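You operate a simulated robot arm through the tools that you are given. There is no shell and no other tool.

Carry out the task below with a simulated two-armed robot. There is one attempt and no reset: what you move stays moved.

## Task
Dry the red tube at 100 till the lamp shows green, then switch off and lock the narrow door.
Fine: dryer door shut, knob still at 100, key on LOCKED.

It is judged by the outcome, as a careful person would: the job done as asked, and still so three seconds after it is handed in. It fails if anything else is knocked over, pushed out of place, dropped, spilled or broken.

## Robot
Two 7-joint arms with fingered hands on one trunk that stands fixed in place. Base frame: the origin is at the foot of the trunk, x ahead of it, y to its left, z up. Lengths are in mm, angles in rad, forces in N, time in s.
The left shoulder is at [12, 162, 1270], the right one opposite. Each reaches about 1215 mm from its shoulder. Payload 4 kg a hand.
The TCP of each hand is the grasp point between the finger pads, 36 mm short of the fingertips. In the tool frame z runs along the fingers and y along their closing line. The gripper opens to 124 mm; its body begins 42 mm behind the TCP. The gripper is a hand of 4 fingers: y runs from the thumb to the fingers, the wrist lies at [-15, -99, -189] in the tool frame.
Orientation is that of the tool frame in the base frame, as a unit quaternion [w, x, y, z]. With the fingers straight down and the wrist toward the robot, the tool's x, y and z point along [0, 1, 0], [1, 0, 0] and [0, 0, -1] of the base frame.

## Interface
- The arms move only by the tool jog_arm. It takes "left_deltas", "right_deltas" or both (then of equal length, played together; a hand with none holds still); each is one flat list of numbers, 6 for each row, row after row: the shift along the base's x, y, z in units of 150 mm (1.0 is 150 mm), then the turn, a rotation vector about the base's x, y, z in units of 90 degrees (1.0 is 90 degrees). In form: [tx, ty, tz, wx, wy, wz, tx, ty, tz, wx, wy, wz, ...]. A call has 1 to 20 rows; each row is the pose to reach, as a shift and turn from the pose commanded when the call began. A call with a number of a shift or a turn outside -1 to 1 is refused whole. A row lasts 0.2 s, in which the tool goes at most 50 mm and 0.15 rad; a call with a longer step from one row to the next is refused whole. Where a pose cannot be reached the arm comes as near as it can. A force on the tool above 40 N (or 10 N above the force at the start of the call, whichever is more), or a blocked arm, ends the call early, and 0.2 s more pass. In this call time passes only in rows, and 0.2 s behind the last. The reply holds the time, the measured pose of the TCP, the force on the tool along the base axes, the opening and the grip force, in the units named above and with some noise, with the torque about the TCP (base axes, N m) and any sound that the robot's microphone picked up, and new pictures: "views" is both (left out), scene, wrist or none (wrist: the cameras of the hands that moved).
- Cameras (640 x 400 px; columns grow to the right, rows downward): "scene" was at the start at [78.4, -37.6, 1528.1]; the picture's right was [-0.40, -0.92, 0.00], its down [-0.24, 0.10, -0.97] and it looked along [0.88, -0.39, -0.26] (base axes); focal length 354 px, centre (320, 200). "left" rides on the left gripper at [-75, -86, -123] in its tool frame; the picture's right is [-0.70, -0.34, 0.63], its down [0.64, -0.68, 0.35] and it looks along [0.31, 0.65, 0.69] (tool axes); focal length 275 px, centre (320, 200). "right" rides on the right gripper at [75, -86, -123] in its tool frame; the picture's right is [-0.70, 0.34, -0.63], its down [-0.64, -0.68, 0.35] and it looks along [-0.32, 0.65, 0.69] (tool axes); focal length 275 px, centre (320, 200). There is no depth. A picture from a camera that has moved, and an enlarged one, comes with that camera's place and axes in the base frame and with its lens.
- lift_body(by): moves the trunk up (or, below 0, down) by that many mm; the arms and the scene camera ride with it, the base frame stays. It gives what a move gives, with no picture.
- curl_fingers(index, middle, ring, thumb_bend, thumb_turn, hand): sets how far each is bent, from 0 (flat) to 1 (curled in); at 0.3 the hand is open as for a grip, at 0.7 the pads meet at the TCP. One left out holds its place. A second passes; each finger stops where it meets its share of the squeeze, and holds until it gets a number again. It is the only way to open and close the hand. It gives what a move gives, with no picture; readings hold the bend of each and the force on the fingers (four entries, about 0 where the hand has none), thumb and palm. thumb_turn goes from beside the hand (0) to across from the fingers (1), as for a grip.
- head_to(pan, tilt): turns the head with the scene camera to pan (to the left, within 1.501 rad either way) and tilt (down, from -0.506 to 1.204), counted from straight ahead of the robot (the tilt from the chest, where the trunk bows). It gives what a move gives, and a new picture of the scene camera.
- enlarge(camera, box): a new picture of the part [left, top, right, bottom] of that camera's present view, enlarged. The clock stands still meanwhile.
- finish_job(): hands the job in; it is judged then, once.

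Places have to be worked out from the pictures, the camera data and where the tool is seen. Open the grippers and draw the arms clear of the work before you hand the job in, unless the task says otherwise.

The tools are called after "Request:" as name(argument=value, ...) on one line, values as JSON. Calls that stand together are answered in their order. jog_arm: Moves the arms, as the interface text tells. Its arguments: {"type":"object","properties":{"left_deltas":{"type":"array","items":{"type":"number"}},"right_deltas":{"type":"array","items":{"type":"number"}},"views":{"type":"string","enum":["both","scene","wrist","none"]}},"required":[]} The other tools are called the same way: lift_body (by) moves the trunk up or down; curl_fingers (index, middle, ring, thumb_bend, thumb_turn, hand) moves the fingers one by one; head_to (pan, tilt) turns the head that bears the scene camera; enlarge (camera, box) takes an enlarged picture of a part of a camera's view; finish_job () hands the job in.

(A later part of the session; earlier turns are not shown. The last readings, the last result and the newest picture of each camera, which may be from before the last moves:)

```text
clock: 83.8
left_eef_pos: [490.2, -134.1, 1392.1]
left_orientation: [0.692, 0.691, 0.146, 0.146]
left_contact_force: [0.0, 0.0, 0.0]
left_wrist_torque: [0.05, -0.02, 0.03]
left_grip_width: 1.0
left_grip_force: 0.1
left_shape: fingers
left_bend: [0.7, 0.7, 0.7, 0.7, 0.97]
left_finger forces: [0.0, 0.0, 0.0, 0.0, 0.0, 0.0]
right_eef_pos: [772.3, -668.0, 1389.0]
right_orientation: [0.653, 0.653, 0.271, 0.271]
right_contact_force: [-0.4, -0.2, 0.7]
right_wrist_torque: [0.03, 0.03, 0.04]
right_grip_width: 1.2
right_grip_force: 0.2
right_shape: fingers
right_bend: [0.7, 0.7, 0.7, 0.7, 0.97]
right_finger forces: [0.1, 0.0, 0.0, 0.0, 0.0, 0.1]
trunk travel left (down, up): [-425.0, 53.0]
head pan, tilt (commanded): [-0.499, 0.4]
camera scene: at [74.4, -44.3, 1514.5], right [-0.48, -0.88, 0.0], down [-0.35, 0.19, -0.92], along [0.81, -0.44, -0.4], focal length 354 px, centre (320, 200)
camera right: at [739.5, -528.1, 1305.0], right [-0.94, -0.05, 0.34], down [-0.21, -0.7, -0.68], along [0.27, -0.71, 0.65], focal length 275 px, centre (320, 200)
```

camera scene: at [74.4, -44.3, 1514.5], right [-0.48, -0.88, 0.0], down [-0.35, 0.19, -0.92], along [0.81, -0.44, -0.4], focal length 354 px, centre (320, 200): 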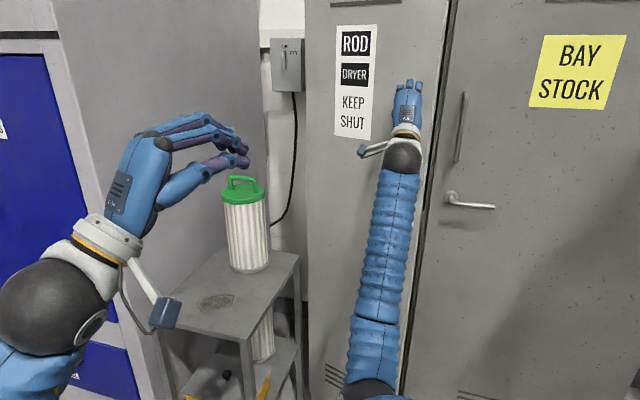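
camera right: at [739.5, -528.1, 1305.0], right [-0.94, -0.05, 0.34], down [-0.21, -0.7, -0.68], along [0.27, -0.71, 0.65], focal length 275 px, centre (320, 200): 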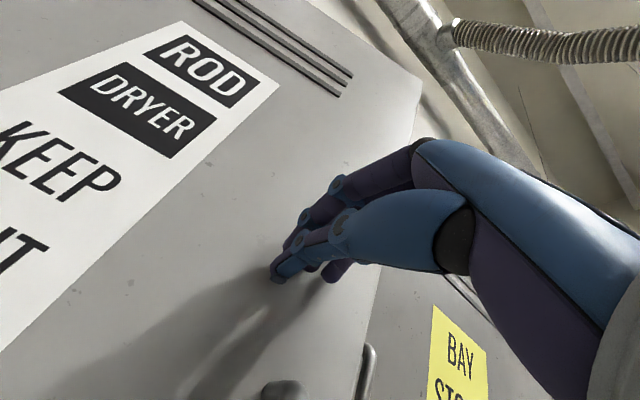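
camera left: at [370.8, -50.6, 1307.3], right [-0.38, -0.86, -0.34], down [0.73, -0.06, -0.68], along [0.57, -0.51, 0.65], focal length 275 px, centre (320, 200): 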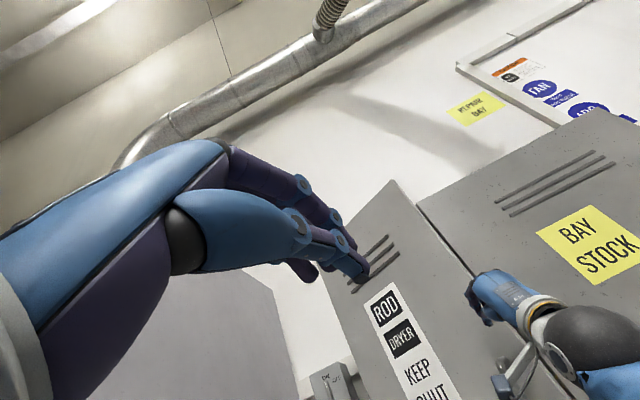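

Nearly shut. Continue inward in smaller steps until it seats (force limit will stop me).

Request:
jog_arm(right_deltas=[0.05, -0.05, 0, 0, 0, 0, 0.1, -0.1, 0, 0, 0, 0, 0.15, -0.15, 0, 0, 0, 0, 0.2, -0.2, 0, 0, 0, 0, 0.24, -0.24, 0, 0, 0, 0, 0.28, -0.28, 0, 0, 0, 0, 0.31, -0.31, 0, 0, 0, 0, 0.34, -0.34, 0, 0, 0, 0, 0.37, -0.37, 0, 0, 0, 0, 0.4, -0.4, 0, 0, 0, 0, 0.43, -0.43, 0, 0, 0, 0, 0.46, -0.46, 0, 0, 0, 0], views="both")

Request:
enlarge(camera="scene", box=[320, 0, 500, 240])

```text
clock: 86.4
left_eef_pos: [488.4, -132.9, 1391.6]
left_orientation: [0.692, 0.691, 0.146, 0.147]
left_contact_force: [-0.8, -0.7, 0.2]
left_wrist_torque: [-0.02, 0.0, -0.01]
left_grip_width: 0.9
left_grip_force: 0.1
left_shape: fingers
left_bend: [0.7, 0.7, 0.7, 0.7, 0.97]
left_finger forces: [0.0, 0.0, 0.0, 0.0, 0.0, 0.0]
right_eef_pos: [841.2, -735.5, 1389.4]
right_orientation: [0.654, 0.653, 0.27, 0.27]
right_contact_force: [-5.5, 5.6, -1.2]
right_wrist_torque: [0.06, 0.05, 0.04]
right_grip_width: 0.9
right_grip_force: 4.0
right_shape: fingers
right_bend: [0.7, 0.7, 0.7, 0.7, 0.98]
right_finger forces: [3.0, 0.1, 0.1, 0.0, 5.6, 0.0]
trunk travel left (down, up): [-425.0, 53.0]
head pan, tilt (commanded): [-0.499, 0.4]
camera scene: at [72.9, -42.9, 1514.6], right [-0.48, -0.88, 0.0], down [-0.35, 0.19, -0.92], along [0.81, -0.44, -0.39], focal length 354 px, centre (320, 200)
camera right: at [807.5, -596.4, 1305.1], right [-0.94, -0.04, 0.34], down [-0.21, -0.7, -0.68], along [0.27, -0.71, 0.65], focal length 275 px, centre (320, 200)
```

scene: 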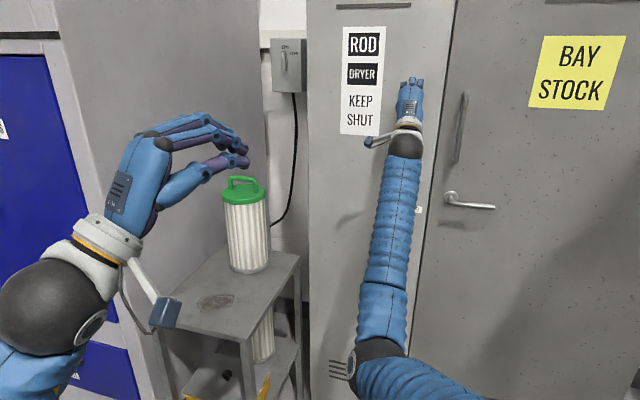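
right: 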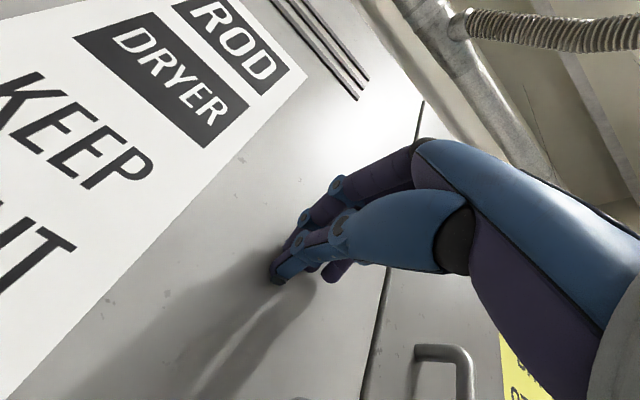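

```text
1.67 times, centred on (410, 120) of scene
camera zoom: at [72.9, -42.9, 1514.6], right [-0.48, -0.88, 0.0], down [-0.35, 0.19, -0.92], along [0.81, -0.44, -0.39], focal length 590 px, centre (170, 333)
```

zoom: 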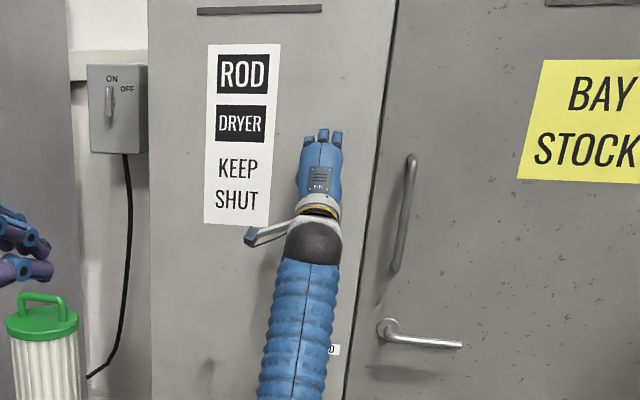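

Door looks flush, with ~8 N contact. Push slightly more to be sure it is fully home.

Request:
jog_arm(right_deltas=[0.015, -0.015, 0, 0, 0, 0, 0.03, -0.03, 0, 0, 0, 0, 0.045, -0.045, 0, 0, 0, 0, 0.06, -0.06, 0, 0, 0, 0], views="scene")

Request:
enlarge(camera="scene", box=[380, 180, 520, 320])

```text
clock: 87.0
left_eef_pos: [486.1, -131.8, 1393.5]
left_orientation: [0.692, 0.692, 0.144, 0.145]
left_contact_force: [-0.4, -0.5, 0.2]
left_wrist_torque: [0.01, 0.02, 0.03]
left_grip_width: 1.0
left_grip_force: 0.1
left_shape: fingers
left_bend: [0.7, 0.7, 0.7, 0.7, 0.97]
left_finger forces: [0.0, 0.0, 0.0, 0.0, 0.0, 0.0]
right_eef_pos: [842.0, -737.5, 1394.2]
right_orientation: [0.655, 0.65, 0.271, 0.273]
right_contact_force: [-26.5, 25.1, -4.6]
right_wrist_torque: [0.34, 0.42, 0.16]
right_grip_width: 2.7
right_grip_force: 18.0
right_shape: fingers
right_bend: [0.71, 0.7, 0.7, 0.69, 0.98]
right_finger forces: [6.2, 1.8, 0.1, 0.0, 28.1, 0.1]
trunk travel left (down, up): [-425.0, 53.0]
head pan, tilt (commanded): [-0.499, 0.4]
stopped in row 2 (right hand): the force on the tool passed its limit at 45 N (the readings are from after the stop); the commanded pose is now the measured one
camera scene: at [71.4, -41.8, 1514.7], right [-0.48, -0.88, 0.0], down [-0.35, 0.18, -0.92], along [0.81, -0.44, -0.39], focal length 354 px, centre (320, 200)
```

scene: 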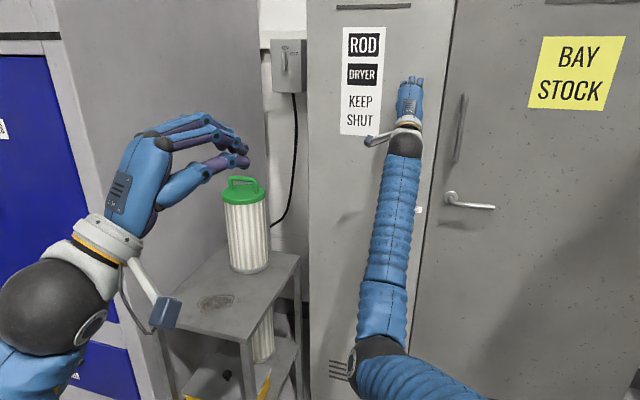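

```text
2.86 times, centred on (450, 250) of scene
camera zoom: at [71.4, -41.8, 1514.7], right [-0.48, -0.88, 0.0], down [-0.35, 0.18, -0.92], along [0.81, -0.44, -0.39], focal length 1011 px, centre (-51, 57)
```

zoom: 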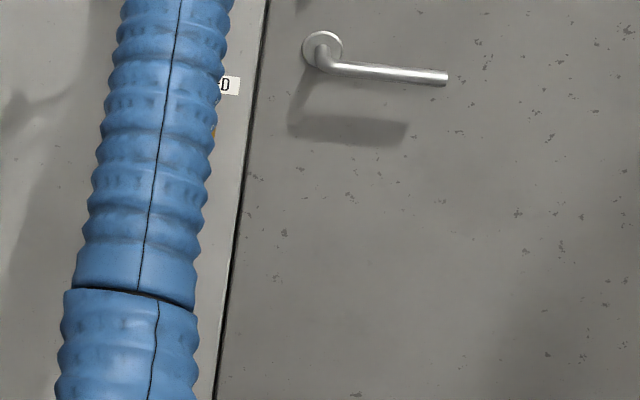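

Door is hard against its stop. Back the right hand off and aside to view the key.

Request:
jog_arm(right_deltas=[-0.03, 0.03, 0, 0, 0, 0, -0.15, 0.15, 0, 0, 0, 0, -0.3, 0.3, 0, 0, 0, 0, -0.45, 0.45, 0, 0, 0, 0, -0.6, 0.55, -0.1, 0, 0, 0, -0.75, 0.45, -0.25, 0, 0, 0, -0.9, 0.3, -0.4, 0, 0, 0, -0.98, 0.15, -0.55, 0, 0, 0], views="both")

Request:
enlarge(camera="scene", box=[360, 170, 500, 290])

```text
clock: 88.8
left_eef_pos: [489.5, -134.6, 1391.9]
left_orientation: [0.692, 0.693, 0.144, 0.144]
left_contact_force: [-0.3, -0.8, -0.5]
left_wrist_torque: [-0.01, 0.01, -0.03]
left_grip_width: 1.0
left_grip_force: 0.1
left_shape: fingers
left_bend: [0.7, 0.7, 0.7, 0.7, 0.97]
left_finger forces: [0.0, 0.0, 0.1, 0.1, 0.0, 0.0]
right_eef_pos: [695.8, -719.7, 1307.5]
right_orientation: [0.655, 0.651, 0.271, 0.272]
right_contact_force: [-0.7, 0.0, -0.4]
right_wrist_torque: [0.01, 0.03, 0.0]
right_grip_width: 0.6
right_grip_force: 0.1
right_shape: fingers
right_bend: [0.7, 0.7, 0.7, 0.7, 0.98]
right_finger forces: [0.0, 0.0, 0.0, 0.1, 0.0, 0.0]
trunk travel left (down, up): [-425.0, 53.0]
head pan, tilt (commanded): [-0.499, 0.4]
camera scene: at [74.1, -45.0, 1514.4], right [-0.48, -0.88, 0.0], down [-0.35, 0.19, -0.92], along [0.81, -0.44, -0.4], focal length 354 px, centre (320, 200)
camera right: at [662.1, -579.1, 1222.2], right [-0.94, -0.05, 0.34], down [-0.21, -0.7, -0.68], along [0.27, -0.71, 0.65], focal length 275 px, centre (320, 200)
```

scene: 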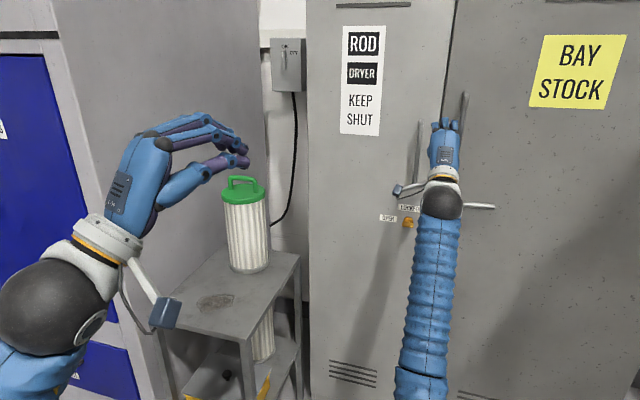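
right: 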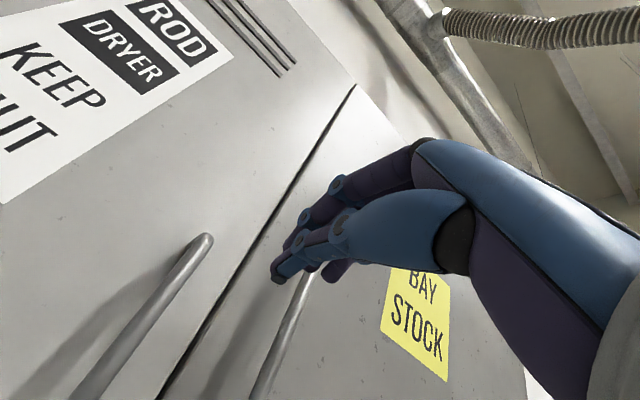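

```text
3.33 times, centred on (430, 230) of scene
camera zoom: at [74.1, -45.0, 1514.4], right [-0.48, -0.88, 0.0], down [-0.35, 0.19, -0.92], along [0.81, -0.44, -0.4], focal length 1180 px, centre (-47, 100)
```

zoom: 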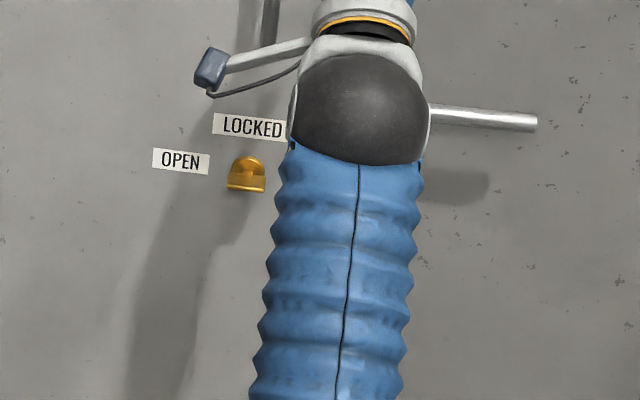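

The narrow door stays shut; the key's flat bow is horizontal (OPEN label left, LOCKED label above) at about u=-37, z≈1000. I bring the right hand down in front of it, keeping clear of the handle and lever.

Request:
jog_arm(right_deltas=[0.0, 0.062, -0.1, 0, 0, 0, 0.0, 0.124, -0.22, 0, 0, 0, 0.0, 0.186, -0.35, 0, 0, 0, 0.0, 0.248, -0.48, 0, 0, 0, 0.005, 0.31, -0.61, 0, 0, 0, 0.01, 0.372, -0.74, 0, 0, 0, 0.013, 0.434, -0.87, 0, 0, 0, 0.013, 0.495, -1.0, 0, 0, 0], views="none")

Request:
curl_fingers(hand="right", index=0.5, middle=0.5, ring=0.5, thumb_bend=0.5)

Request:
jog_arm(right_deltas=[0.04, -0.04, -0.125, 0, 0, 0, 0.08, -0.08, -0.25, 0, 0, 0, 0.12, -0.12, -0.375, 0, 0, 0, 0.16, -0.16, -0.5, 0, 0, 0, 0.2, -0.2, -0.625, 0, 0, 0, 0.24, -0.24, -0.75, 0, 0, 0, 0.28, -0.28, -0.875, 0, 0, 0, 0.33, -0.33, -1.0, 0, 0, 0], views="both")

Request:
enlarge(camera="right", box=[140, 100, 460, 340])

Request:
enlarge(camera="scene", box=[360, 170, 500, 290])

```text
clock: 90.6
left_eef_pos: [489.8, -134.1, 1390.9]
left_orientation: [0.692, 0.692, 0.146, 0.146]
left_contact_force: [0.1, -0.1, -0.1]
left_wrist_torque: [-0.02, 0.0, -0.02]
left_grip_width: 1.3
left_grip_force: 0.0
left_shape: fingers
left_bend: [0.7, 0.7, 0.7, 0.7, 0.97]
left_finger forces: [0.0, 0.1, 0.0, 0.0, 0.0, 0.0]
right_eef_pos: [700.5, -643.4, 1157.9]
right_orientation: [0.654, 0.652, 0.271, 0.271]
right_contact_force: [0.3, -0.9, -0.6]
right_wrist_torque: [0.02, 0.0, 0.04]
right_grip_width: 1.0
right_grip_force: 0.1
right_shape: fingers
right_bend: [0.7, 0.7, 0.7, 0.7, 0.98]
right_finger forces: [0.0, 0.1, 0.0, 0.0, 0.0, 0.1]
trunk travel left (down, up): [-425.0, 53.0]
head pan, tilt (commanded): [-0.499, 0.4]
```

```text
clock: 91.6
left_eef_pos: [488.6, -133.5, 1391.5]
left_orientation: [0.692, 0.692, 0.146, 0.146]
left_contact_force: [-0.1, 0.4, -0.3]
left_wrist_torque: [0.01, 0.0, -0.01]
left_grip_width: 1.0
left_grip_force: 0.0
left_shape: fingers
left_bend: [0.7, 0.7, 0.7, 0.7, 0.97]
left_finger forces: [0.0, 0.1, 0.0, 0.0, 0.1, 0.0]
right_eef_pos: [699.7, -645.4, 1156.0]
right_orientation: [0.655, 0.652, 0.27, 0.271]
right_contact_force: [0.0, 0.3, -0.7]
right_wrist_torque: [0.01, -0.01, 0.02]
right_grip_width: 61.9
right_grip_force: 0.0
right_shape: fingers
right_bend: [0.5, 0.5, 0.5, 0.5, 0.98]
right_finger forces: [0.0, 0.1, 0.1, 0.1, 0.1, 0.1]
trunk travel left (down, up): [-425.0, 53.0]
head pan, tilt (commanded): [-0.499, 0.4]
```

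```text
clock: 93.4
left_eef_pos: [488.7, -134.1, 1392.2]
left_orientation: [0.692, 0.692, 0.145, 0.146]
left_contact_force: [-0.1, -0.2, 0.2]
left_wrist_torque: [0.02, -0.01, 0.0]
left_grip_width: 1.0
left_grip_force: 0.1
left_shape: fingers
left_bend: [0.7, 0.7, 0.7, 0.7, 0.97]
left_finger forces: [0.0, 0.1, 0.0, 0.1, 0.0, 0.1]
right_eef_pos: [751.3, -693.1, 1005.6]
right_orientation: [0.655, 0.651, 0.271, 0.272]
right_contact_force: [0.6, -0.1, -0.2]
right_wrist_torque: [-0.02, -0.01, -0.03]
right_grip_width: 62.1
right_grip_force: 0.1
right_shape: fingers
right_bend: [0.5, 0.5, 0.5, 0.5, 0.98]
right_finger forces: [0.0, 0.1, 0.0, 0.1, 0.0, 0.0]
trunk travel left (down, up): [-425.0, 53.0]
head pan, tilt (commanded): [-0.499, 0.4]
camera scene: at [74.5, -44.5, 1514.4], right [-0.48, -0.88, 0.0], down [-0.35, 0.19, -0.92], along [0.81, -0.44, -0.4], focal length 354 px, centre (320, 200)
camera right: at [717.1, -553.0, 920.2], right [-0.94, -0.05, 0.34], down [-0.21, -0.7, -0.68], along [0.27, -0.71, 0.65], focal length 275 px, centre (320, 200)
```

scene: 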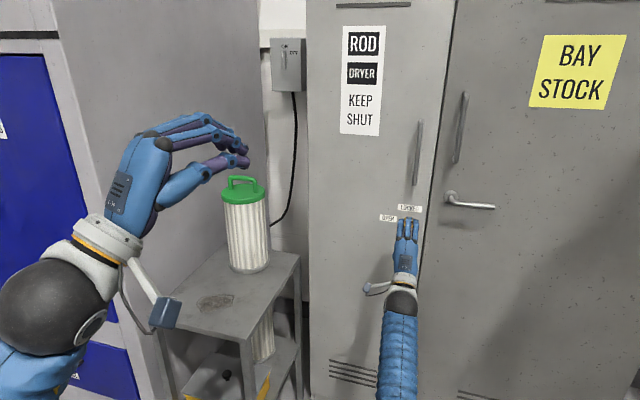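
right: 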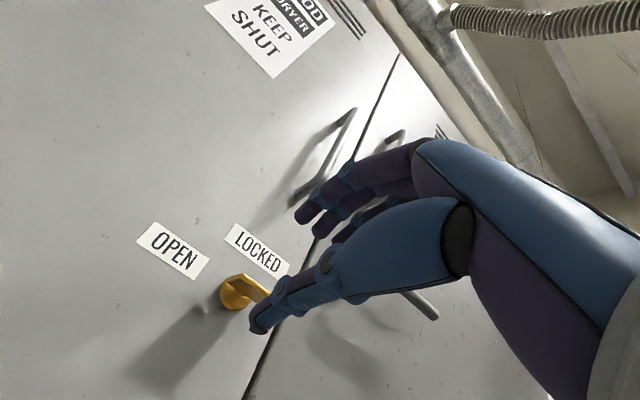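

```text
1.67 times, centred on (300, 220) of right
camera zoom: at [717.1, -553.0, 920.2], right [-0.94, -0.05, 0.34], down [-0.21, -0.7, -0.68], along [0.27, -0.71, 0.65], focal length 459 px, centre (353, 167)
```

zoom: 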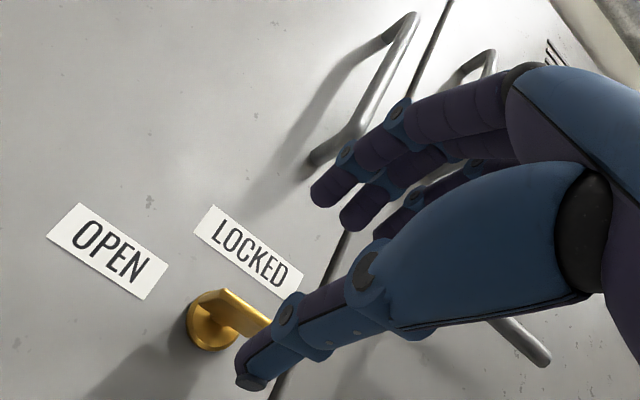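

```text
3.33 times, centred on (430, 230) of scene
camera zoom: at [74.5, -44.5, 1514.4], right [-0.48, -0.88, 0.0], down [-0.35, 0.19, -0.92], along [0.81, -0.44, -0.4], focal length 1180 px, centre (-47, 100)
```

zoom: 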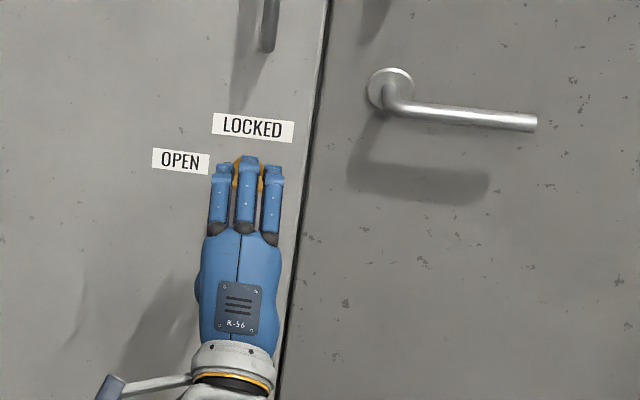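

Both cameras agree the key boss is at [840,-786.5,1000] with its bow sticking out ~45 mm, horizontal. Advance so thumb and fingers straddle the bow.

Request:
jog_arm(right_deltas=[0.03, -0.035, -0.037, 0, 0, 0, 0.1, -0.11, -0.037, 0, 0, 0, 0.18, -0.195, -0.037, 0, 0, 0, 0.26, -0.28, -0.037, 0, 0, 0, 0.33, -0.36, -0.037, 0, 0, 0, 0.393, -0.425, -0.037, 0, 0, 0], views="both")

Request:
enlarge(camera="right", box=[140, 130, 460, 370])

Request:
enlarge(camera="scene", box=[360, 170, 500, 290])

```text
clock: 94.8
left_eef_pos: [489.4, -133.8, 1392.6]
left_orientation: [0.692, 0.692, 0.146, 0.146]
left_contact_force: [0.1, 0.5, 0.3]
left_wrist_torque: [0.0, -0.03, 0.04]
left_grip_width: 1.0
left_grip_force: 0.1
left_shape: fingers
left_bend: [0.7, 0.7, 0.7, 0.7, 0.97]
left_finger forces: [0.1, 0.1, 0.1, 0.1, 0.0, 0.1]
right_eef_pos: [808.7, -755.8, 1000.2]
right_orientation: [0.654, 0.652, 0.271, 0.272]
right_contact_force: [-0.9, -0.6, 0.4]
right_wrist_torque: [0.03, -0.02, 0.01]
right_grip_width: 61.9
right_grip_force: 0.1
right_shape: fingers
right_bend: [0.5, 0.5, 0.5, 0.5, 0.98]
right_finger forces: [0.1, 0.1, 0.1, 0.0, 0.0, 0.0]
trunk travel left (down, up): [-425.0, 53.0]
head pan, tilt (commanded): [-0.499, 0.4]
camera scene: at [74.4, -44.5, 1514.5], right [-0.48, -0.88, 0.0], down [-0.35, 0.19, -0.92], along [0.81, -0.44, -0.4], focal length 354 px, centre (320, 200)
camera right: at [775.4, -616.5, 916.2], right [-0.94, -0.05, 0.34], down [-0.21, -0.7, -0.68], along [0.27, -0.71, 0.65], focal length 275 px, centre (320, 200)
```

scene: 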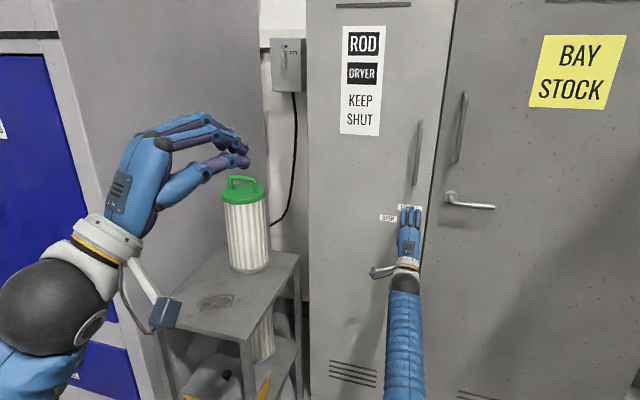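
right: 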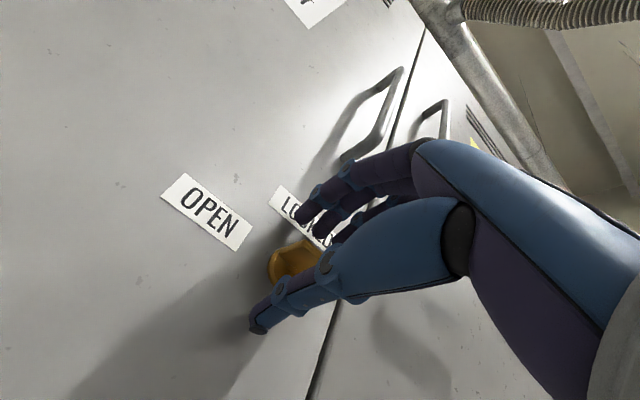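

```text
1.67 times, centred on (300, 250) of right
camera zoom: at [775.4, -616.5, 916.2], right [-0.94, -0.05, 0.34], down [-0.21, -0.7, -0.68], along [0.27, -0.71, 0.65], focal length 459 px, centre (353, 117)
```

zoom: 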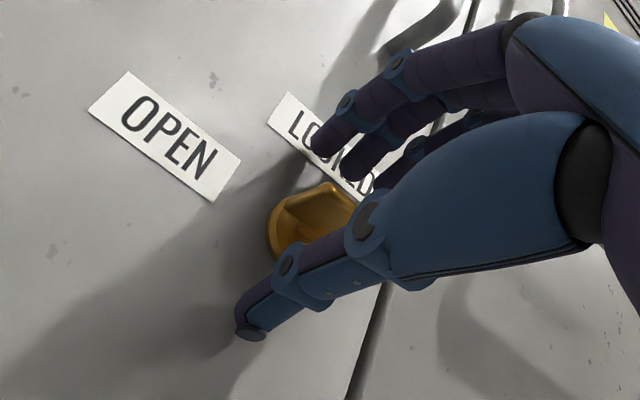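

```text
3.33 times, centred on (430, 230) of scene
camera zoom: at [74.4, -44.5, 1514.5], right [-0.48, -0.88, 0.0], down [-0.35, 0.19, -0.92], along [0.81, -0.44, -0.4], focal length 1180 px, centre (-47, 100)
```

zoom: 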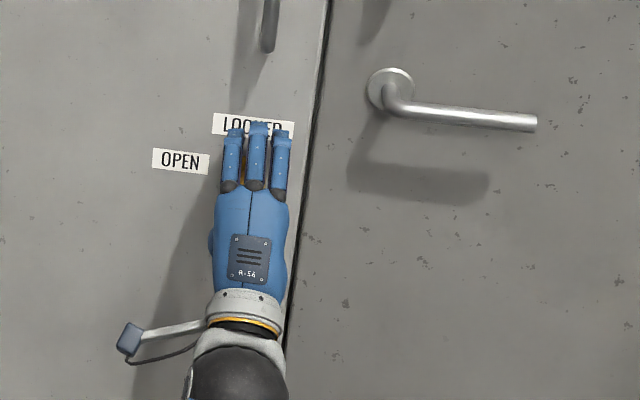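

Thumb is below and the fingers above the bow. Close on it.

Request:
curl_fingers(hand="right", index=0.74, middle=0.74, ring=0.74, thumb_bend=0.74)

Request:
enlarge(camera="right", box=[140, 130, 460, 370])

```text
clock: 95.8
left_eef_pos: [489.2, -134.3, 1391.3]
left_orientation: [0.692, 0.692, 0.145, 0.145]
left_contact_force: [0.6, -0.1, -0.5]
left_wrist_torque: [0.02, 0.01, -0.02]
left_grip_width: 1.0
left_grip_force: 0.1
left_shape: fingers
left_bend: [0.7, 0.7, 0.7, 0.7, 0.97]
left_finger forces: [0.1, 0.0, 0.1, 0.1, 0.0, 0.1]
right_eef_pos: [807.8, -756.2, 1000.6]
right_orientation: [0.653, 0.652, 0.272, 0.272]
right_contact_force: [-1.6, -4.9, -4.0]
right_wrist_torque: [-0.24, -0.21, -0.12]
right_grip_width: 11.1
right_grip_force: 17.3
right_shape: fingers
right_bend: [0.72, 0.72, 0.74, 0.66, 0.96]
right_finger forces: [11.4, 4.4, 0.7, 0.0, 18.8, 0.0]
trunk travel left (down, up): [-425.0, 53.0]
head pan, tilt (commanded): [-0.499, 0.4]
```

```text
1.67 times, centred on (300, 250) of right
camera zoom: at [775.0, -617.0, 915.8], right [-0.94, -0.05, 0.34], down [-0.21, -0.7, -0.68], along [0.27, -0.71, 0.65], focal length 459 px, centre (353, 117)
```

zoom: 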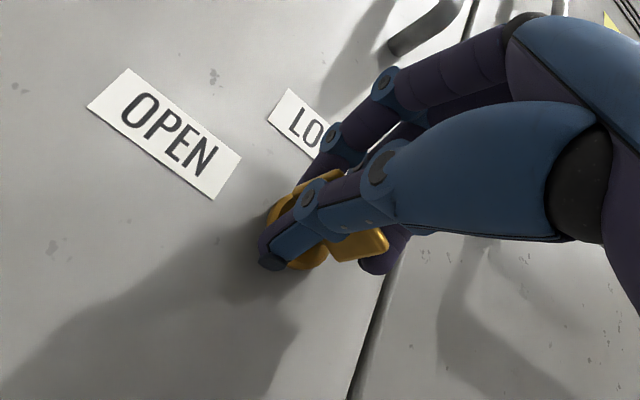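

Good pinch (17 N) on the bow. Turn it clockwise 90° toward LOCKED.

Request:
jog_arm(right_deltas=[0, 0, 0, 0.059, -0.059, 0, 0, 0, 0, 0.118, -0.118, 0, 0, 0, 0, 0.177, -0.177, 0, 0, 0, 0, 0.236, -0.236, 0, 0, 0, 0, 0.295, -0.295, 0, 0, 0, 0, 0.354, -0.354, 0, 0, 0, 0, 0.412, -0.412, 0, 0, 0, 0, 0.471, -0.471, 0, 0, 0, 0, 0.53, -0.53, 0, 0, 0, 0, 0.589, -0.589, 0, 0, 0, 0, 0.648, -0.648, 0, 0, 0, 0, 0.707, -0.707, 0], views="both")

Request:
enlarge(camera="right", box=[140, 130, 460, 370])

Request:
enlarge(camera="scene", box=[360, 170, 500, 290])

```text
clock: 98.4
left_eef_pos: [489.5, -134.5, 1392.1]
left_orientation: [0.692, 0.692, 0.145, 0.145]
left_contact_force: [-0.4, -0.3, 0.4]
left_wrist_torque: [-0.01, -0.02, 0.0]
left_grip_width: 0.9
left_grip_force: 0.1
left_shape: fingers
left_bend: [0.7, 0.7, 0.7, 0.7, 0.97]
left_finger forces: [0.0, 0.0, 0.1, 0.1, 0.0, 0.0]
right_eef_pos: [808.9, -755.4, 1000.9]
right_orientation: [0.271, 0.652, -0.271, 0.654]
right_contact_force: [1.9, -2.6, -1.3]
right_wrist_torque: [-0.2, 0.2, -0.41]
right_grip_width: 10.8
right_grip_force: 20.7
right_shape: fingers
right_bend: [0.72, 0.66, 0.74, 0.66, 0.97]
right_finger forces: [7.6, 11.6, 2.1, 0.0, 19.9, 0.0]
trunk travel left (down, up): [-425.0, 53.0]
head pan, tilt (commanded): [-0.499, 0.4]
camera scene: at [74.5, -44.3, 1514.5], right [-0.48, -0.88, 0.0], down [-0.35, 0.19, -0.92], along [0.81, -0.44, -0.4], focal length 354 px, centre (320, 200)
camera right: at [784.1, -608.2, 1078.0], right [-0.68, 0.21, -0.7], down [0.73, 0.24, -0.64], along [0.03, -0.95, -0.31], focal length 275 px, centre (320, 200)
```

scene: 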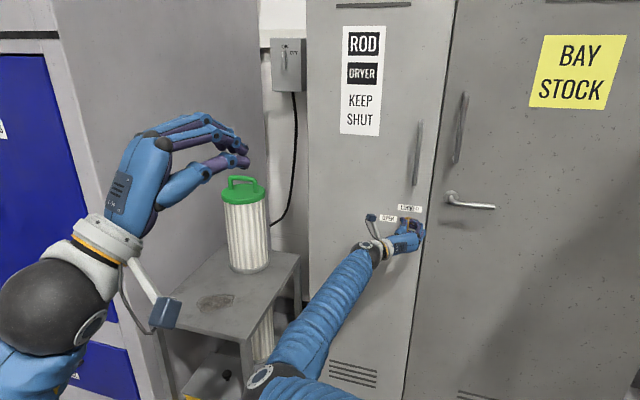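
right: 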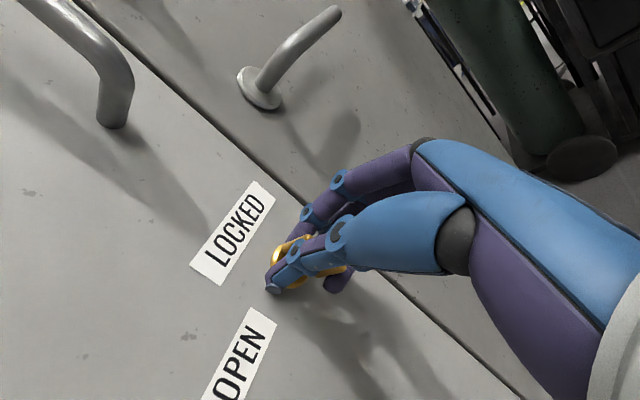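

```text
1.67 times, centred on (300, 250) of right
camera zoom: at [784.1, -608.2, 1078.0], right [-0.68, 0.21, -0.7], down [0.73, 0.24, -0.64], along [0.03, -0.95, -0.31], focal length 459 px, centre (353, 117)
```

zoom: 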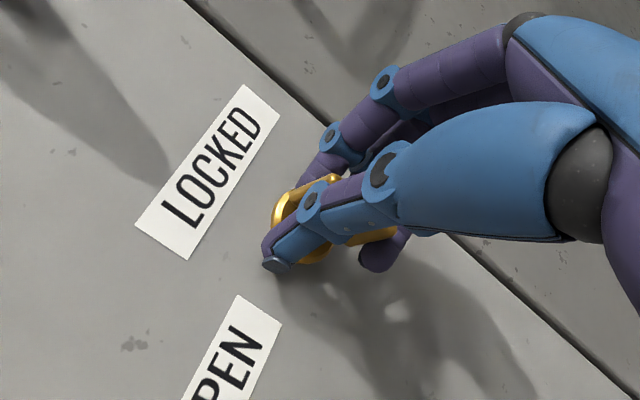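

```text
3.33 times, centred on (430, 230) of scene
camera zoom: at [74.5, -44.3, 1514.5], right [-0.48, -0.88, 0.0], down [-0.35, 0.19, -0.92], along [0.81, -0.44, -0.4], focal length 1180 px, centre (-47, 100)
```

zoom: 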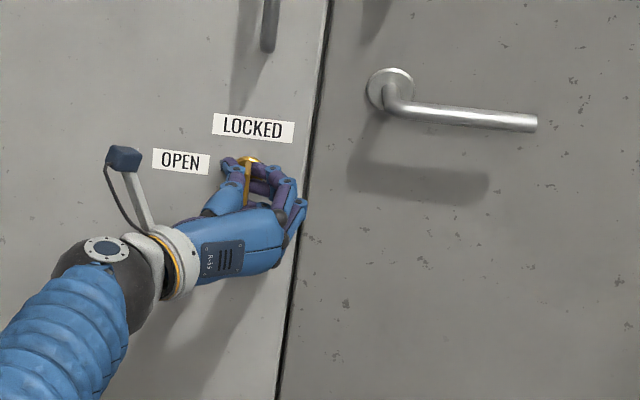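

The blade looks vertical under the LOCKED label. Open the fingers and back away to check it.

Request:
curl_fingers(hand="right", index=0.48, middle=0.48, ring=0.48, thumb_bend=0.48)

Request:
jog_arm(right_deltas=[-0.06, 0.06, 0, 0, 0, 0, -0.16, 0.16, 0, 0, 0, 0, -0.26, 0.26, 0, 0, 0, 0, -0.36, 0.36, 0, 0, 0, 0, -0.46, 0.46, 0, 0, 0, 0, -0.56, 0.56, 0, 0, 0, 0], views="both")

Request:
enlarge(camera="scene", box=[380, 190, 440, 250])

Request:
enlarge(camera="right", box=[140, 130, 380, 370])

```text
clock: 99.4
left_eef_pos: [488.5, -134.7, 1391.2]
left_orientation: [0.692, 0.692, 0.146, 0.146]
left_contact_force: [-0.5, -0.1, -0.2]
left_wrist_torque: [0.01, -0.02, 0.0]
left_grip_width: 1.0
left_grip_force: 0.0
left_shape: fingers
left_bend: [0.7, 0.7, 0.7, 0.7, 0.97]
left_finger forces: [0.0, 0.1, 0.0, 0.0, 0.0, 0.1]
right_eef_pos: [808.9, -756.1, 1001.8]
right_orientation: [0.272, 0.652, -0.272, 0.653]
right_contact_force: [0.7, 0.9, 0.4]
right_wrist_torque: [0.01, -0.02, 0.02]
right_grip_width: 67.9
right_grip_force: 0.0
right_shape: fingers
right_bend: [0.48, 0.48, 0.48, 0.48, 0.97]
right_finger forces: [0.0, 0.1, 0.0, 0.0, 0.1, 0.0]
trunk travel left (down, up): [-425.0, 53.0]
head pan, tilt (commanded): [-0.499, 0.4]
```

```text
clock: 101.0
left_eef_pos: [488.9, -133.4, 1391.2]
left_orientation: [0.692, 0.692, 0.145, 0.144]
left_contact_force: [-0.6, 0.0, 0.9]
left_wrist_torque: [0.0, -0.01, -0.02]
left_grip_width: 1.0
left_grip_force: 0.0
left_shape: fingers
left_bend: [0.7, 0.7, 0.7, 0.7, 0.97]
left_finger forces: [0.1, 0.1, 0.0, 0.0, 0.0, 0.0]
right_eef_pos: [716.7, -703.3, 1037.7]
right_orientation: [0.284, 0.632, -0.284, 0.662]
right_contact_force: [-0.5, 0.7, -0.2]
right_wrist_torque: [0.02, 0.01, 0.04]
right_grip_width: 68.3
right_grip_force: 0.0
right_shape: fingers
right_bend: [0.48, 0.48, 0.48, 0.48, 0.97]
right_finger forces: [0.0, 0.1, 0.1, 0.1, 0.1, 0.0]
trunk travel left (down, up): [-425.0, 53.0]
head pan, tilt (commanded): [-0.499, 0.4]
stopped in row 6 (right hand): the arm was blocked; the commanded pose is now the measured one
camera scene: at [74.7, -43.6, 1514.5], right [-0.48, -0.88, 0.0], down [-0.35, 0.19, -0.92], along [0.81, -0.44, -0.4], focal length 354 px, centre (320, 200)
camera right: at [694.6, -554.1, 1109.8], right [-0.65, 0.23, -0.73], down [0.76, 0.19, -0.62], along [0.0, -0.95, -0.3], focal length 275 px, centre (320, 200)
```

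scene: 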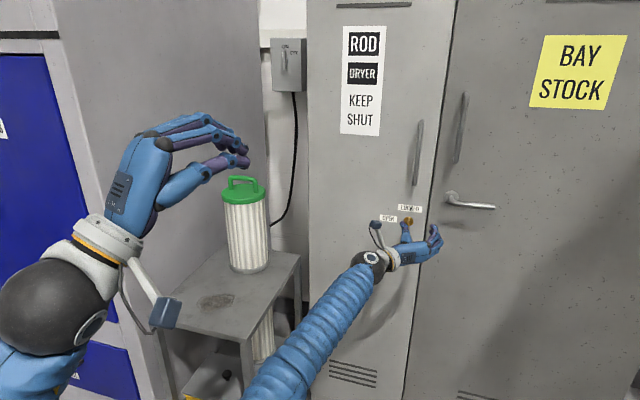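
right: 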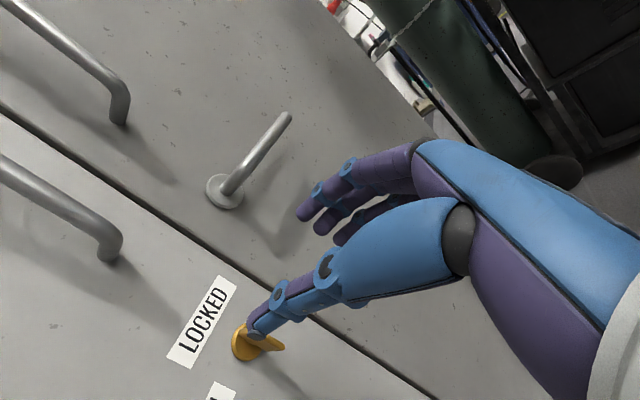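

```text
6.67 times, centred on (410, 220) of scene
camera zoom: at [74.7, -43.6, 1514.5], right [-0.48, -0.88, 0.0], down [-0.35, 0.19, -0.92], along [0.81, -0.44, -0.4], focal length 2359 px, centre (-280, 67)
```

zoom: 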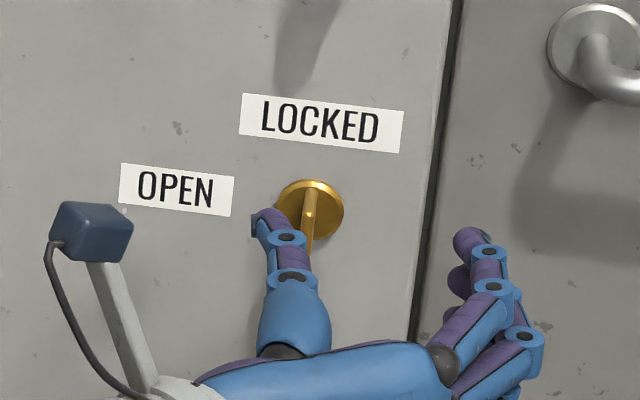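

```text
1.67 times, centred on (260, 250) of right
camera zoom: at [694.6, -554.1, 1109.8], right [-0.65, 0.23, -0.73], down [0.76, 0.19, -0.62], along [0.0, -0.95, -0.3], focal length 459 px, centre (420, 117)
```

zoom: 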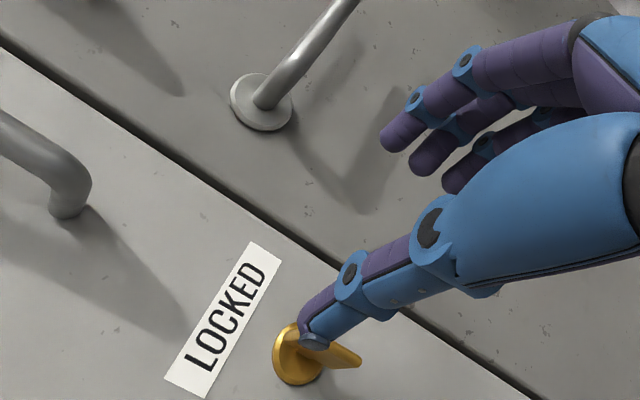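

The arm was blocked on the last step of the retreat and drifted a bit; I look down to see what the elbow is near before moving again.

Request:
head_to(pan=-0.35, tilt=0.85)

Request:
head_to(pan=-0.35, tilt=1.15)

```text
clock: 101.9
left_eef_pos: [489.1, -134.6, 1392.8]
left_orientation: [0.692, 0.692, 0.146, 0.146]
left_contact_force: [-0.8, -0.2, 0.4]
left_wrist_torque: [-0.02, 0.02, -0.02]
left_grip_width: 0.8
left_grip_force: 0.0
left_shape: fingers
left_bend: [0.7, 0.7, 0.7, 0.7, 0.97]
left_finger forces: [0.0, 0.0, 0.0, 0.1, 0.1, 0.1]
right_eef_pos: [717.3, -704.2, 1036.2]
right_orientation: [0.285, 0.632, -0.283, 0.663]
right_contact_force: [-0.9, -0.6, -0.5]
right_wrist_torque: [-0.02, -0.01, -0.02]
right_grip_width: 68.5
right_grip_force: 0.0
right_shape: fingers
right_bend: [0.48, 0.48, 0.48, 0.48, 0.97]
right_finger forces: [0.0, 0.1, 0.1, 0.0, 0.1, 0.0]
trunk travel left (down, up): [-425.0, 53.0]
head pan, tilt (commanded): [-0.351, 0.85]
camera scene: at [66.1, -26.5, 1475.5], right [-0.34, -0.94, 0.0], down [-0.71, 0.26, -0.65], along [0.61, -0.23, -0.76], focal length 354 px, centre (320, 200)
```

scene: 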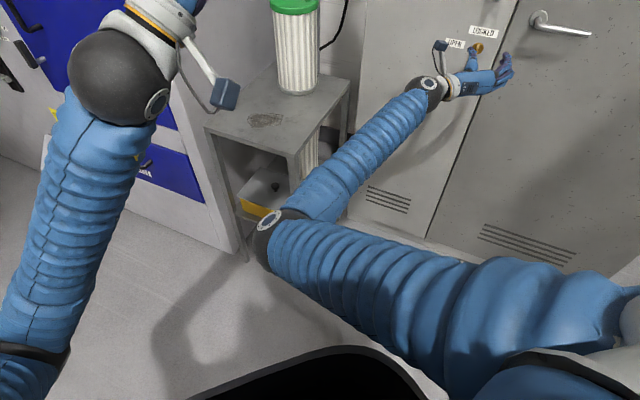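

```text
clock: 102.7
left_eef_pos: [488.3, -132.8, 1391.7]
left_orientation: [0.692, 0.692, 0.146, 0.145]
left_contact_force: [-0.4, -0.2, -1.3]
left_wrist_torque: [0.01, 0.01, 0.02]
left_grip_width: 1.3
left_grip_force: 0.0
left_shape: fingers
left_bend: [0.7, 0.7, 0.7, 0.7, 0.97]
left_finger forces: [0.0, 0.0, 0.0, 0.0, 0.0, 0.1]
right_eef_pos: [715.2, -703.7, 1034.7]
right_orientation: [0.285, 0.632, -0.284, 0.662]
right_contact_force: [-1.4, -0.2, 0.2]
right_wrist_torque: [-0.02, 0.02, -0.02]
right_grip_width: 68.2
right_grip_force: 0.0
right_shape: fingers
right_bend: [0.48, 0.48, 0.48, 0.48, 0.97]
right_finger forces: [0.0, 0.0, 0.0, 0.1, 0.1, 0.0]
trunk travel left (down, up): [-425.0, 53.0]
head pan, tilt (commanded): [-0.351, 1.15]
camera scene: at [48.4, -20.2, 1454.8], right [-0.34, -0.94, 0.0], down [-0.86, 0.31, -0.4], along [0.38, -0.14, -0.92], focal length 354 px, centre (320, 200)
```

scene: 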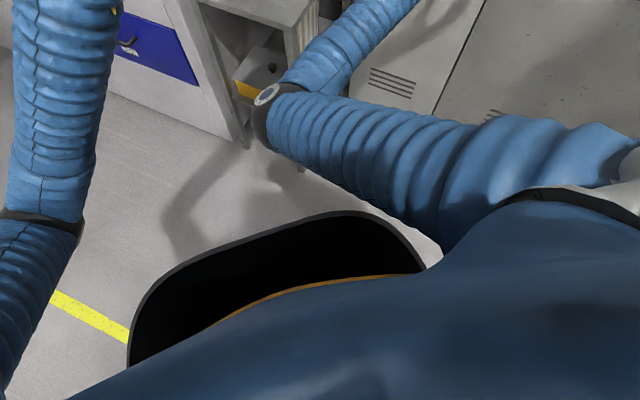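

Nothing external touches the elbow — it was the arm's own inward-elbow posture limit. I unroll the wrist in place (60 mm clear of the key) so the elbow swings back out.

Request:
jog_arm(right_deltas=[0, 0, 0, -0.059, 0.059, 0, 0, 0, 0, -0.118, 0.118, 0, 0, 0, 0, -0.177, 0.177, 0, 0, 0, 0, -0.236, 0.236, 0, 0, 0, 0, -0.295, 0.295, 0, 0, 0, 0, -0.354, 0.354, 0, 0, 0, 0, -0.412, 0.412, 0, 0, 0, 0, -0.471, 0.471, 0, 0, 0, 0, -0.53, 0.53, 0, 0, 0, 0, -0.589, 0.589, 0, 0, 0, 0, -0.648, 0.648, 0, 0, 0, 0, -0.707, 0.707, 0], views="none")

Request:
head_to(pan=-0.45, tilt=0.5)

Request:
enlarge(camera="scene", box=[360, 120, 460, 220])

```text
clock: 105.3
left_eef_pos: [488.3, -133.6, 1391.3]
left_orientation: [0.692, 0.692, 0.146, 0.146]
left_contact_force: [0.6, 0.4, 0.0]
left_wrist_torque: [-0.01, 0.03, 0.0]
left_grip_width: 0.9
left_grip_force: 0.0
left_shape: fingers
left_bend: [0.7, 0.7, 0.7, 0.7, 0.97]
left_finger forces: [0.0, 0.0, 0.0, 0.1, 0.1, 0.0]
right_eef_pos: [718.3, -701.4, 1034.1]
right_orientation: [0.658, 0.638, 0.272, 0.293]
right_contact_force: [-0.1, 0.0, 0.5]
right_wrist_torque: [-0.01, 0.01, -0.02]
right_grip_width: 68.4
right_grip_force: 0.0
right_shape: fingers
right_bend: [0.48, 0.48, 0.48, 0.48, 0.97]
right_finger forces: [0.1, 0.0, 0.1, 0.0, 0.0, 0.0]
trunk travel left (down, up): [-425.0, 53.0]
head pan, tilt (commanded): [-0.351, 1.15]
```

```text
clock: 106.3
left_eef_pos: [488.5, -134.2, 1391.4]
left_orientation: [0.692, 0.692, 0.146, 0.146]
left_contact_force: [-0.1, -0.1, 0.5]
left_wrist_torque: [-0.04, 0.0, 0.02]
left_grip_width: 1.0
left_grip_force: 0.1
left_shape: fingers
left_bend: [0.7, 0.7, 0.7, 0.7, 0.97]
left_finger forces: [0.1, 0.0, 0.0, 0.1, 0.0, 0.0]
right_eef_pos: [717.5, -701.0, 1034.7]
right_orientation: [0.658, 0.637, 0.272, 0.295]
right_contact_force: [0.8, 0.1, -0.2]
right_wrist_torque: [-0.01, -0.02, 0.05]
right_grip_width: 68.4
right_grip_force: 0.0
right_shape: fingers
right_bend: [0.48, 0.48, 0.48, 0.48, 0.97]
right_finger forces: [0.0, 0.0, 0.0, 0.0, 0.0, 0.0]
trunk travel left (down, up): [-425.0, 53.0]
head pan, tilt (commanded): [-0.45, 0.499]
camera scene: at [74.7, -39.3, 1505.3], right [-0.43, -0.9, 0.0], down [-0.44, 0.21, -0.87], along [0.79, -0.38, -0.49], focal length 354 px, centre (320, 200)
```

scene: 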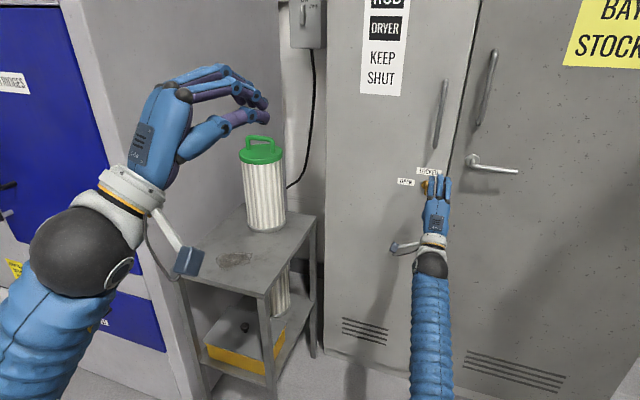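

```text
4.00 times, centred on (410, 170) of scene
camera zoom: at [74.7, -39.3, 1505.3], right [-0.43, -0.9, 0.0], down [-0.44, 0.21, -0.87], along [0.79, -0.38, -0.49], focal length 1416 px, centre (-40, 320)
```

zoom: 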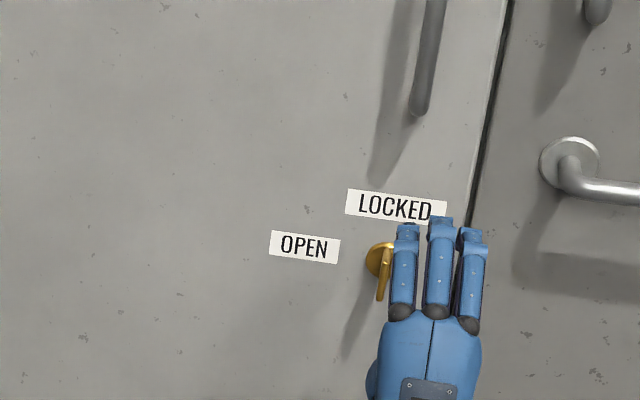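

Unrolled fine. Retreat the right hand outward and to the right, then inspect the key.

Request:
jog_arm(right_deltas=[-0.1, 0.08, 0, 0, 0, 0, -0.22, 0.16, 0, 0, 0, 0, -0.34, 0.22, 0.02, 0, 0, 0, -0.46, 0.22, 0.05, 0, 0, 0, -0.58, 0.18, 0.1, 0, 0, 0, -0.7, 0.1, 0.15, 0, 0, 0, -0.82, 0.0, 0.2, 0, 0, 0, -0.94, -0.1, 0.25, 0, 0, 0], views="scene")

Request:
enlarge(camera="scene", box=[380, 145, 460, 215])

```text
clock: 108.1
left_eef_pos: [488.9, -133.6, 1393.0]
left_orientation: [0.692, 0.692, 0.145, 0.145]
left_contact_force: [-0.1, 0.5, 0.5]
left_wrist_torque: [0.05, 0.03, 0.02]
left_grip_width: 1.1
left_grip_force: 0.2
left_shape: fingers
left_bend: [0.7, 0.7, 0.7, 0.7, 0.97]
left_finger forces: [0.1, 0.0, 0.0, 0.0, 0.0, 0.1]
right_eef_pos: [576.4, -716.0, 1071.9]
right_orientation: [0.658, 0.637, 0.272, 0.295]
right_contact_force: [0.0, 0.0, 0.0]
right_wrist_torque: [-0.02, 0.0, 0.01]
right_grip_width: 68.4
right_grip_force: 0.0
right_shape: fingers
right_bend: [0.48, 0.48, 0.48, 0.48, 0.97]
right_finger forces: [0.0, 0.0, 0.0, 0.0, 0.0, 0.0]
trunk travel left (down, up): [-425.0, 53.0]
head pan, tilt (commanded): [-0.45, 0.499]
camera scene: at [74.1, -39.8, 1505.4], right [-0.43, -0.9, 0.0], down [-0.44, 0.21, -0.87], along [0.79, -0.38, -0.48], focal length 354 px, centre (320, 200)
```

scene: 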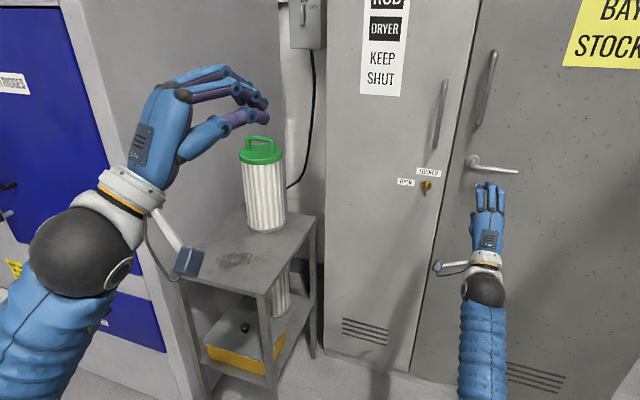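

```text
5.71 times, centred on (420, 180) of scene
camera zoom: at [74.1, -39.8, 1505.4], right [-0.43, -0.9, 0.0], down [-0.44, 0.21, -0.87], along [0.79, -0.38, -0.48], focal length 2022 px, centre (-251, 314)
```

zoom: 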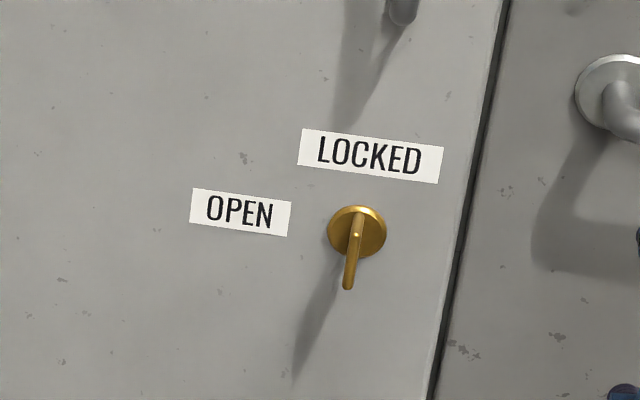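

The key looks turned to vertical; zoom further to judge whether it is fully at LOCKED.

Request:
enlarge(camera="scene", box=[408, 162, 444, 202])

Request:
enlarge(camera="right", box=[0, 100, 400, 400])

Request:
enlarge(camera="left", box=[300, 200, 640, 400])

```text
10.00 times, centred on (426, 182) of scene
camera zoom: at [74.1, -39.8, 1505.4], right [-0.43, -0.9, 0.0], down [-0.44, 0.21, -0.87], along [0.79, -0.38, -0.48], focal length 3539 px, centre (-740, 380)
```

zoom: 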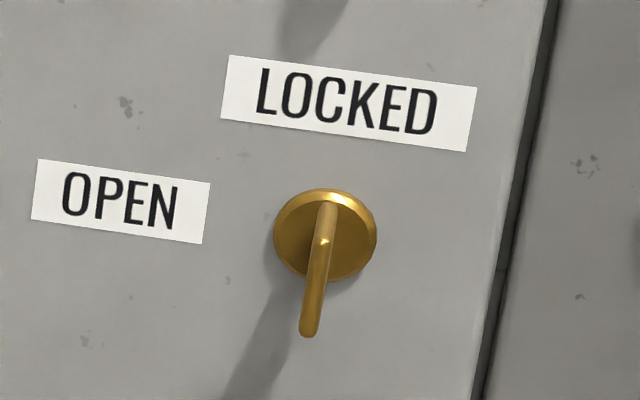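

```text
1.33 times, centred on (200, 250) of right
camera zoom: at [541.5, -578.9, 983.8], right [-0.95, -0.08, 0.3], down [-0.16, -0.72, -0.68], along [0.27, -0.69, 0.67], focal length 367 px, centre (480, 133)
```

zoom: 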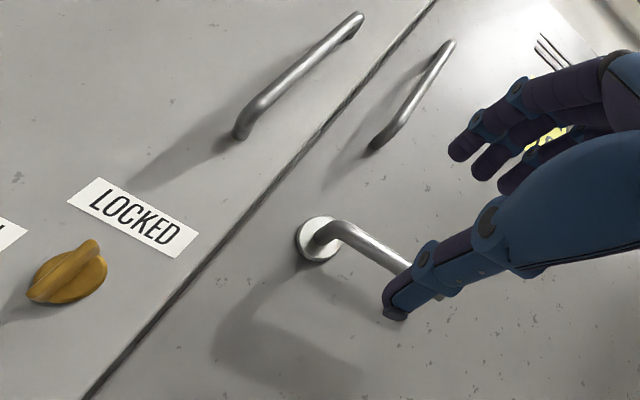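

```text
1.88 times, centred on (470, 300) of left
camera zoom: at [370.2, -51.9, 1307.5], right [-0.38, -0.86, -0.34], down [0.73, -0.06, -0.68], along [0.57, -0.51, 0.65], focal length 518 px, centre (38, 12)
```

zoom: 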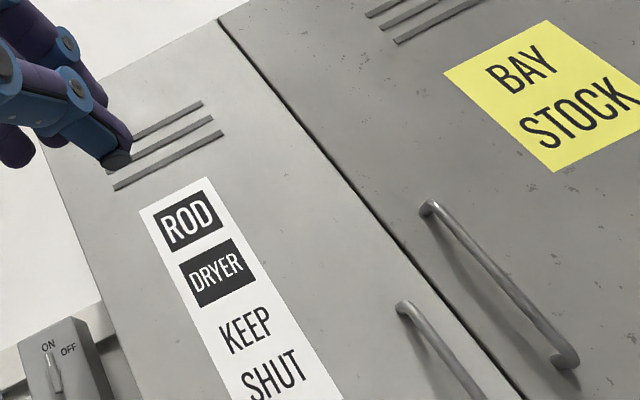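

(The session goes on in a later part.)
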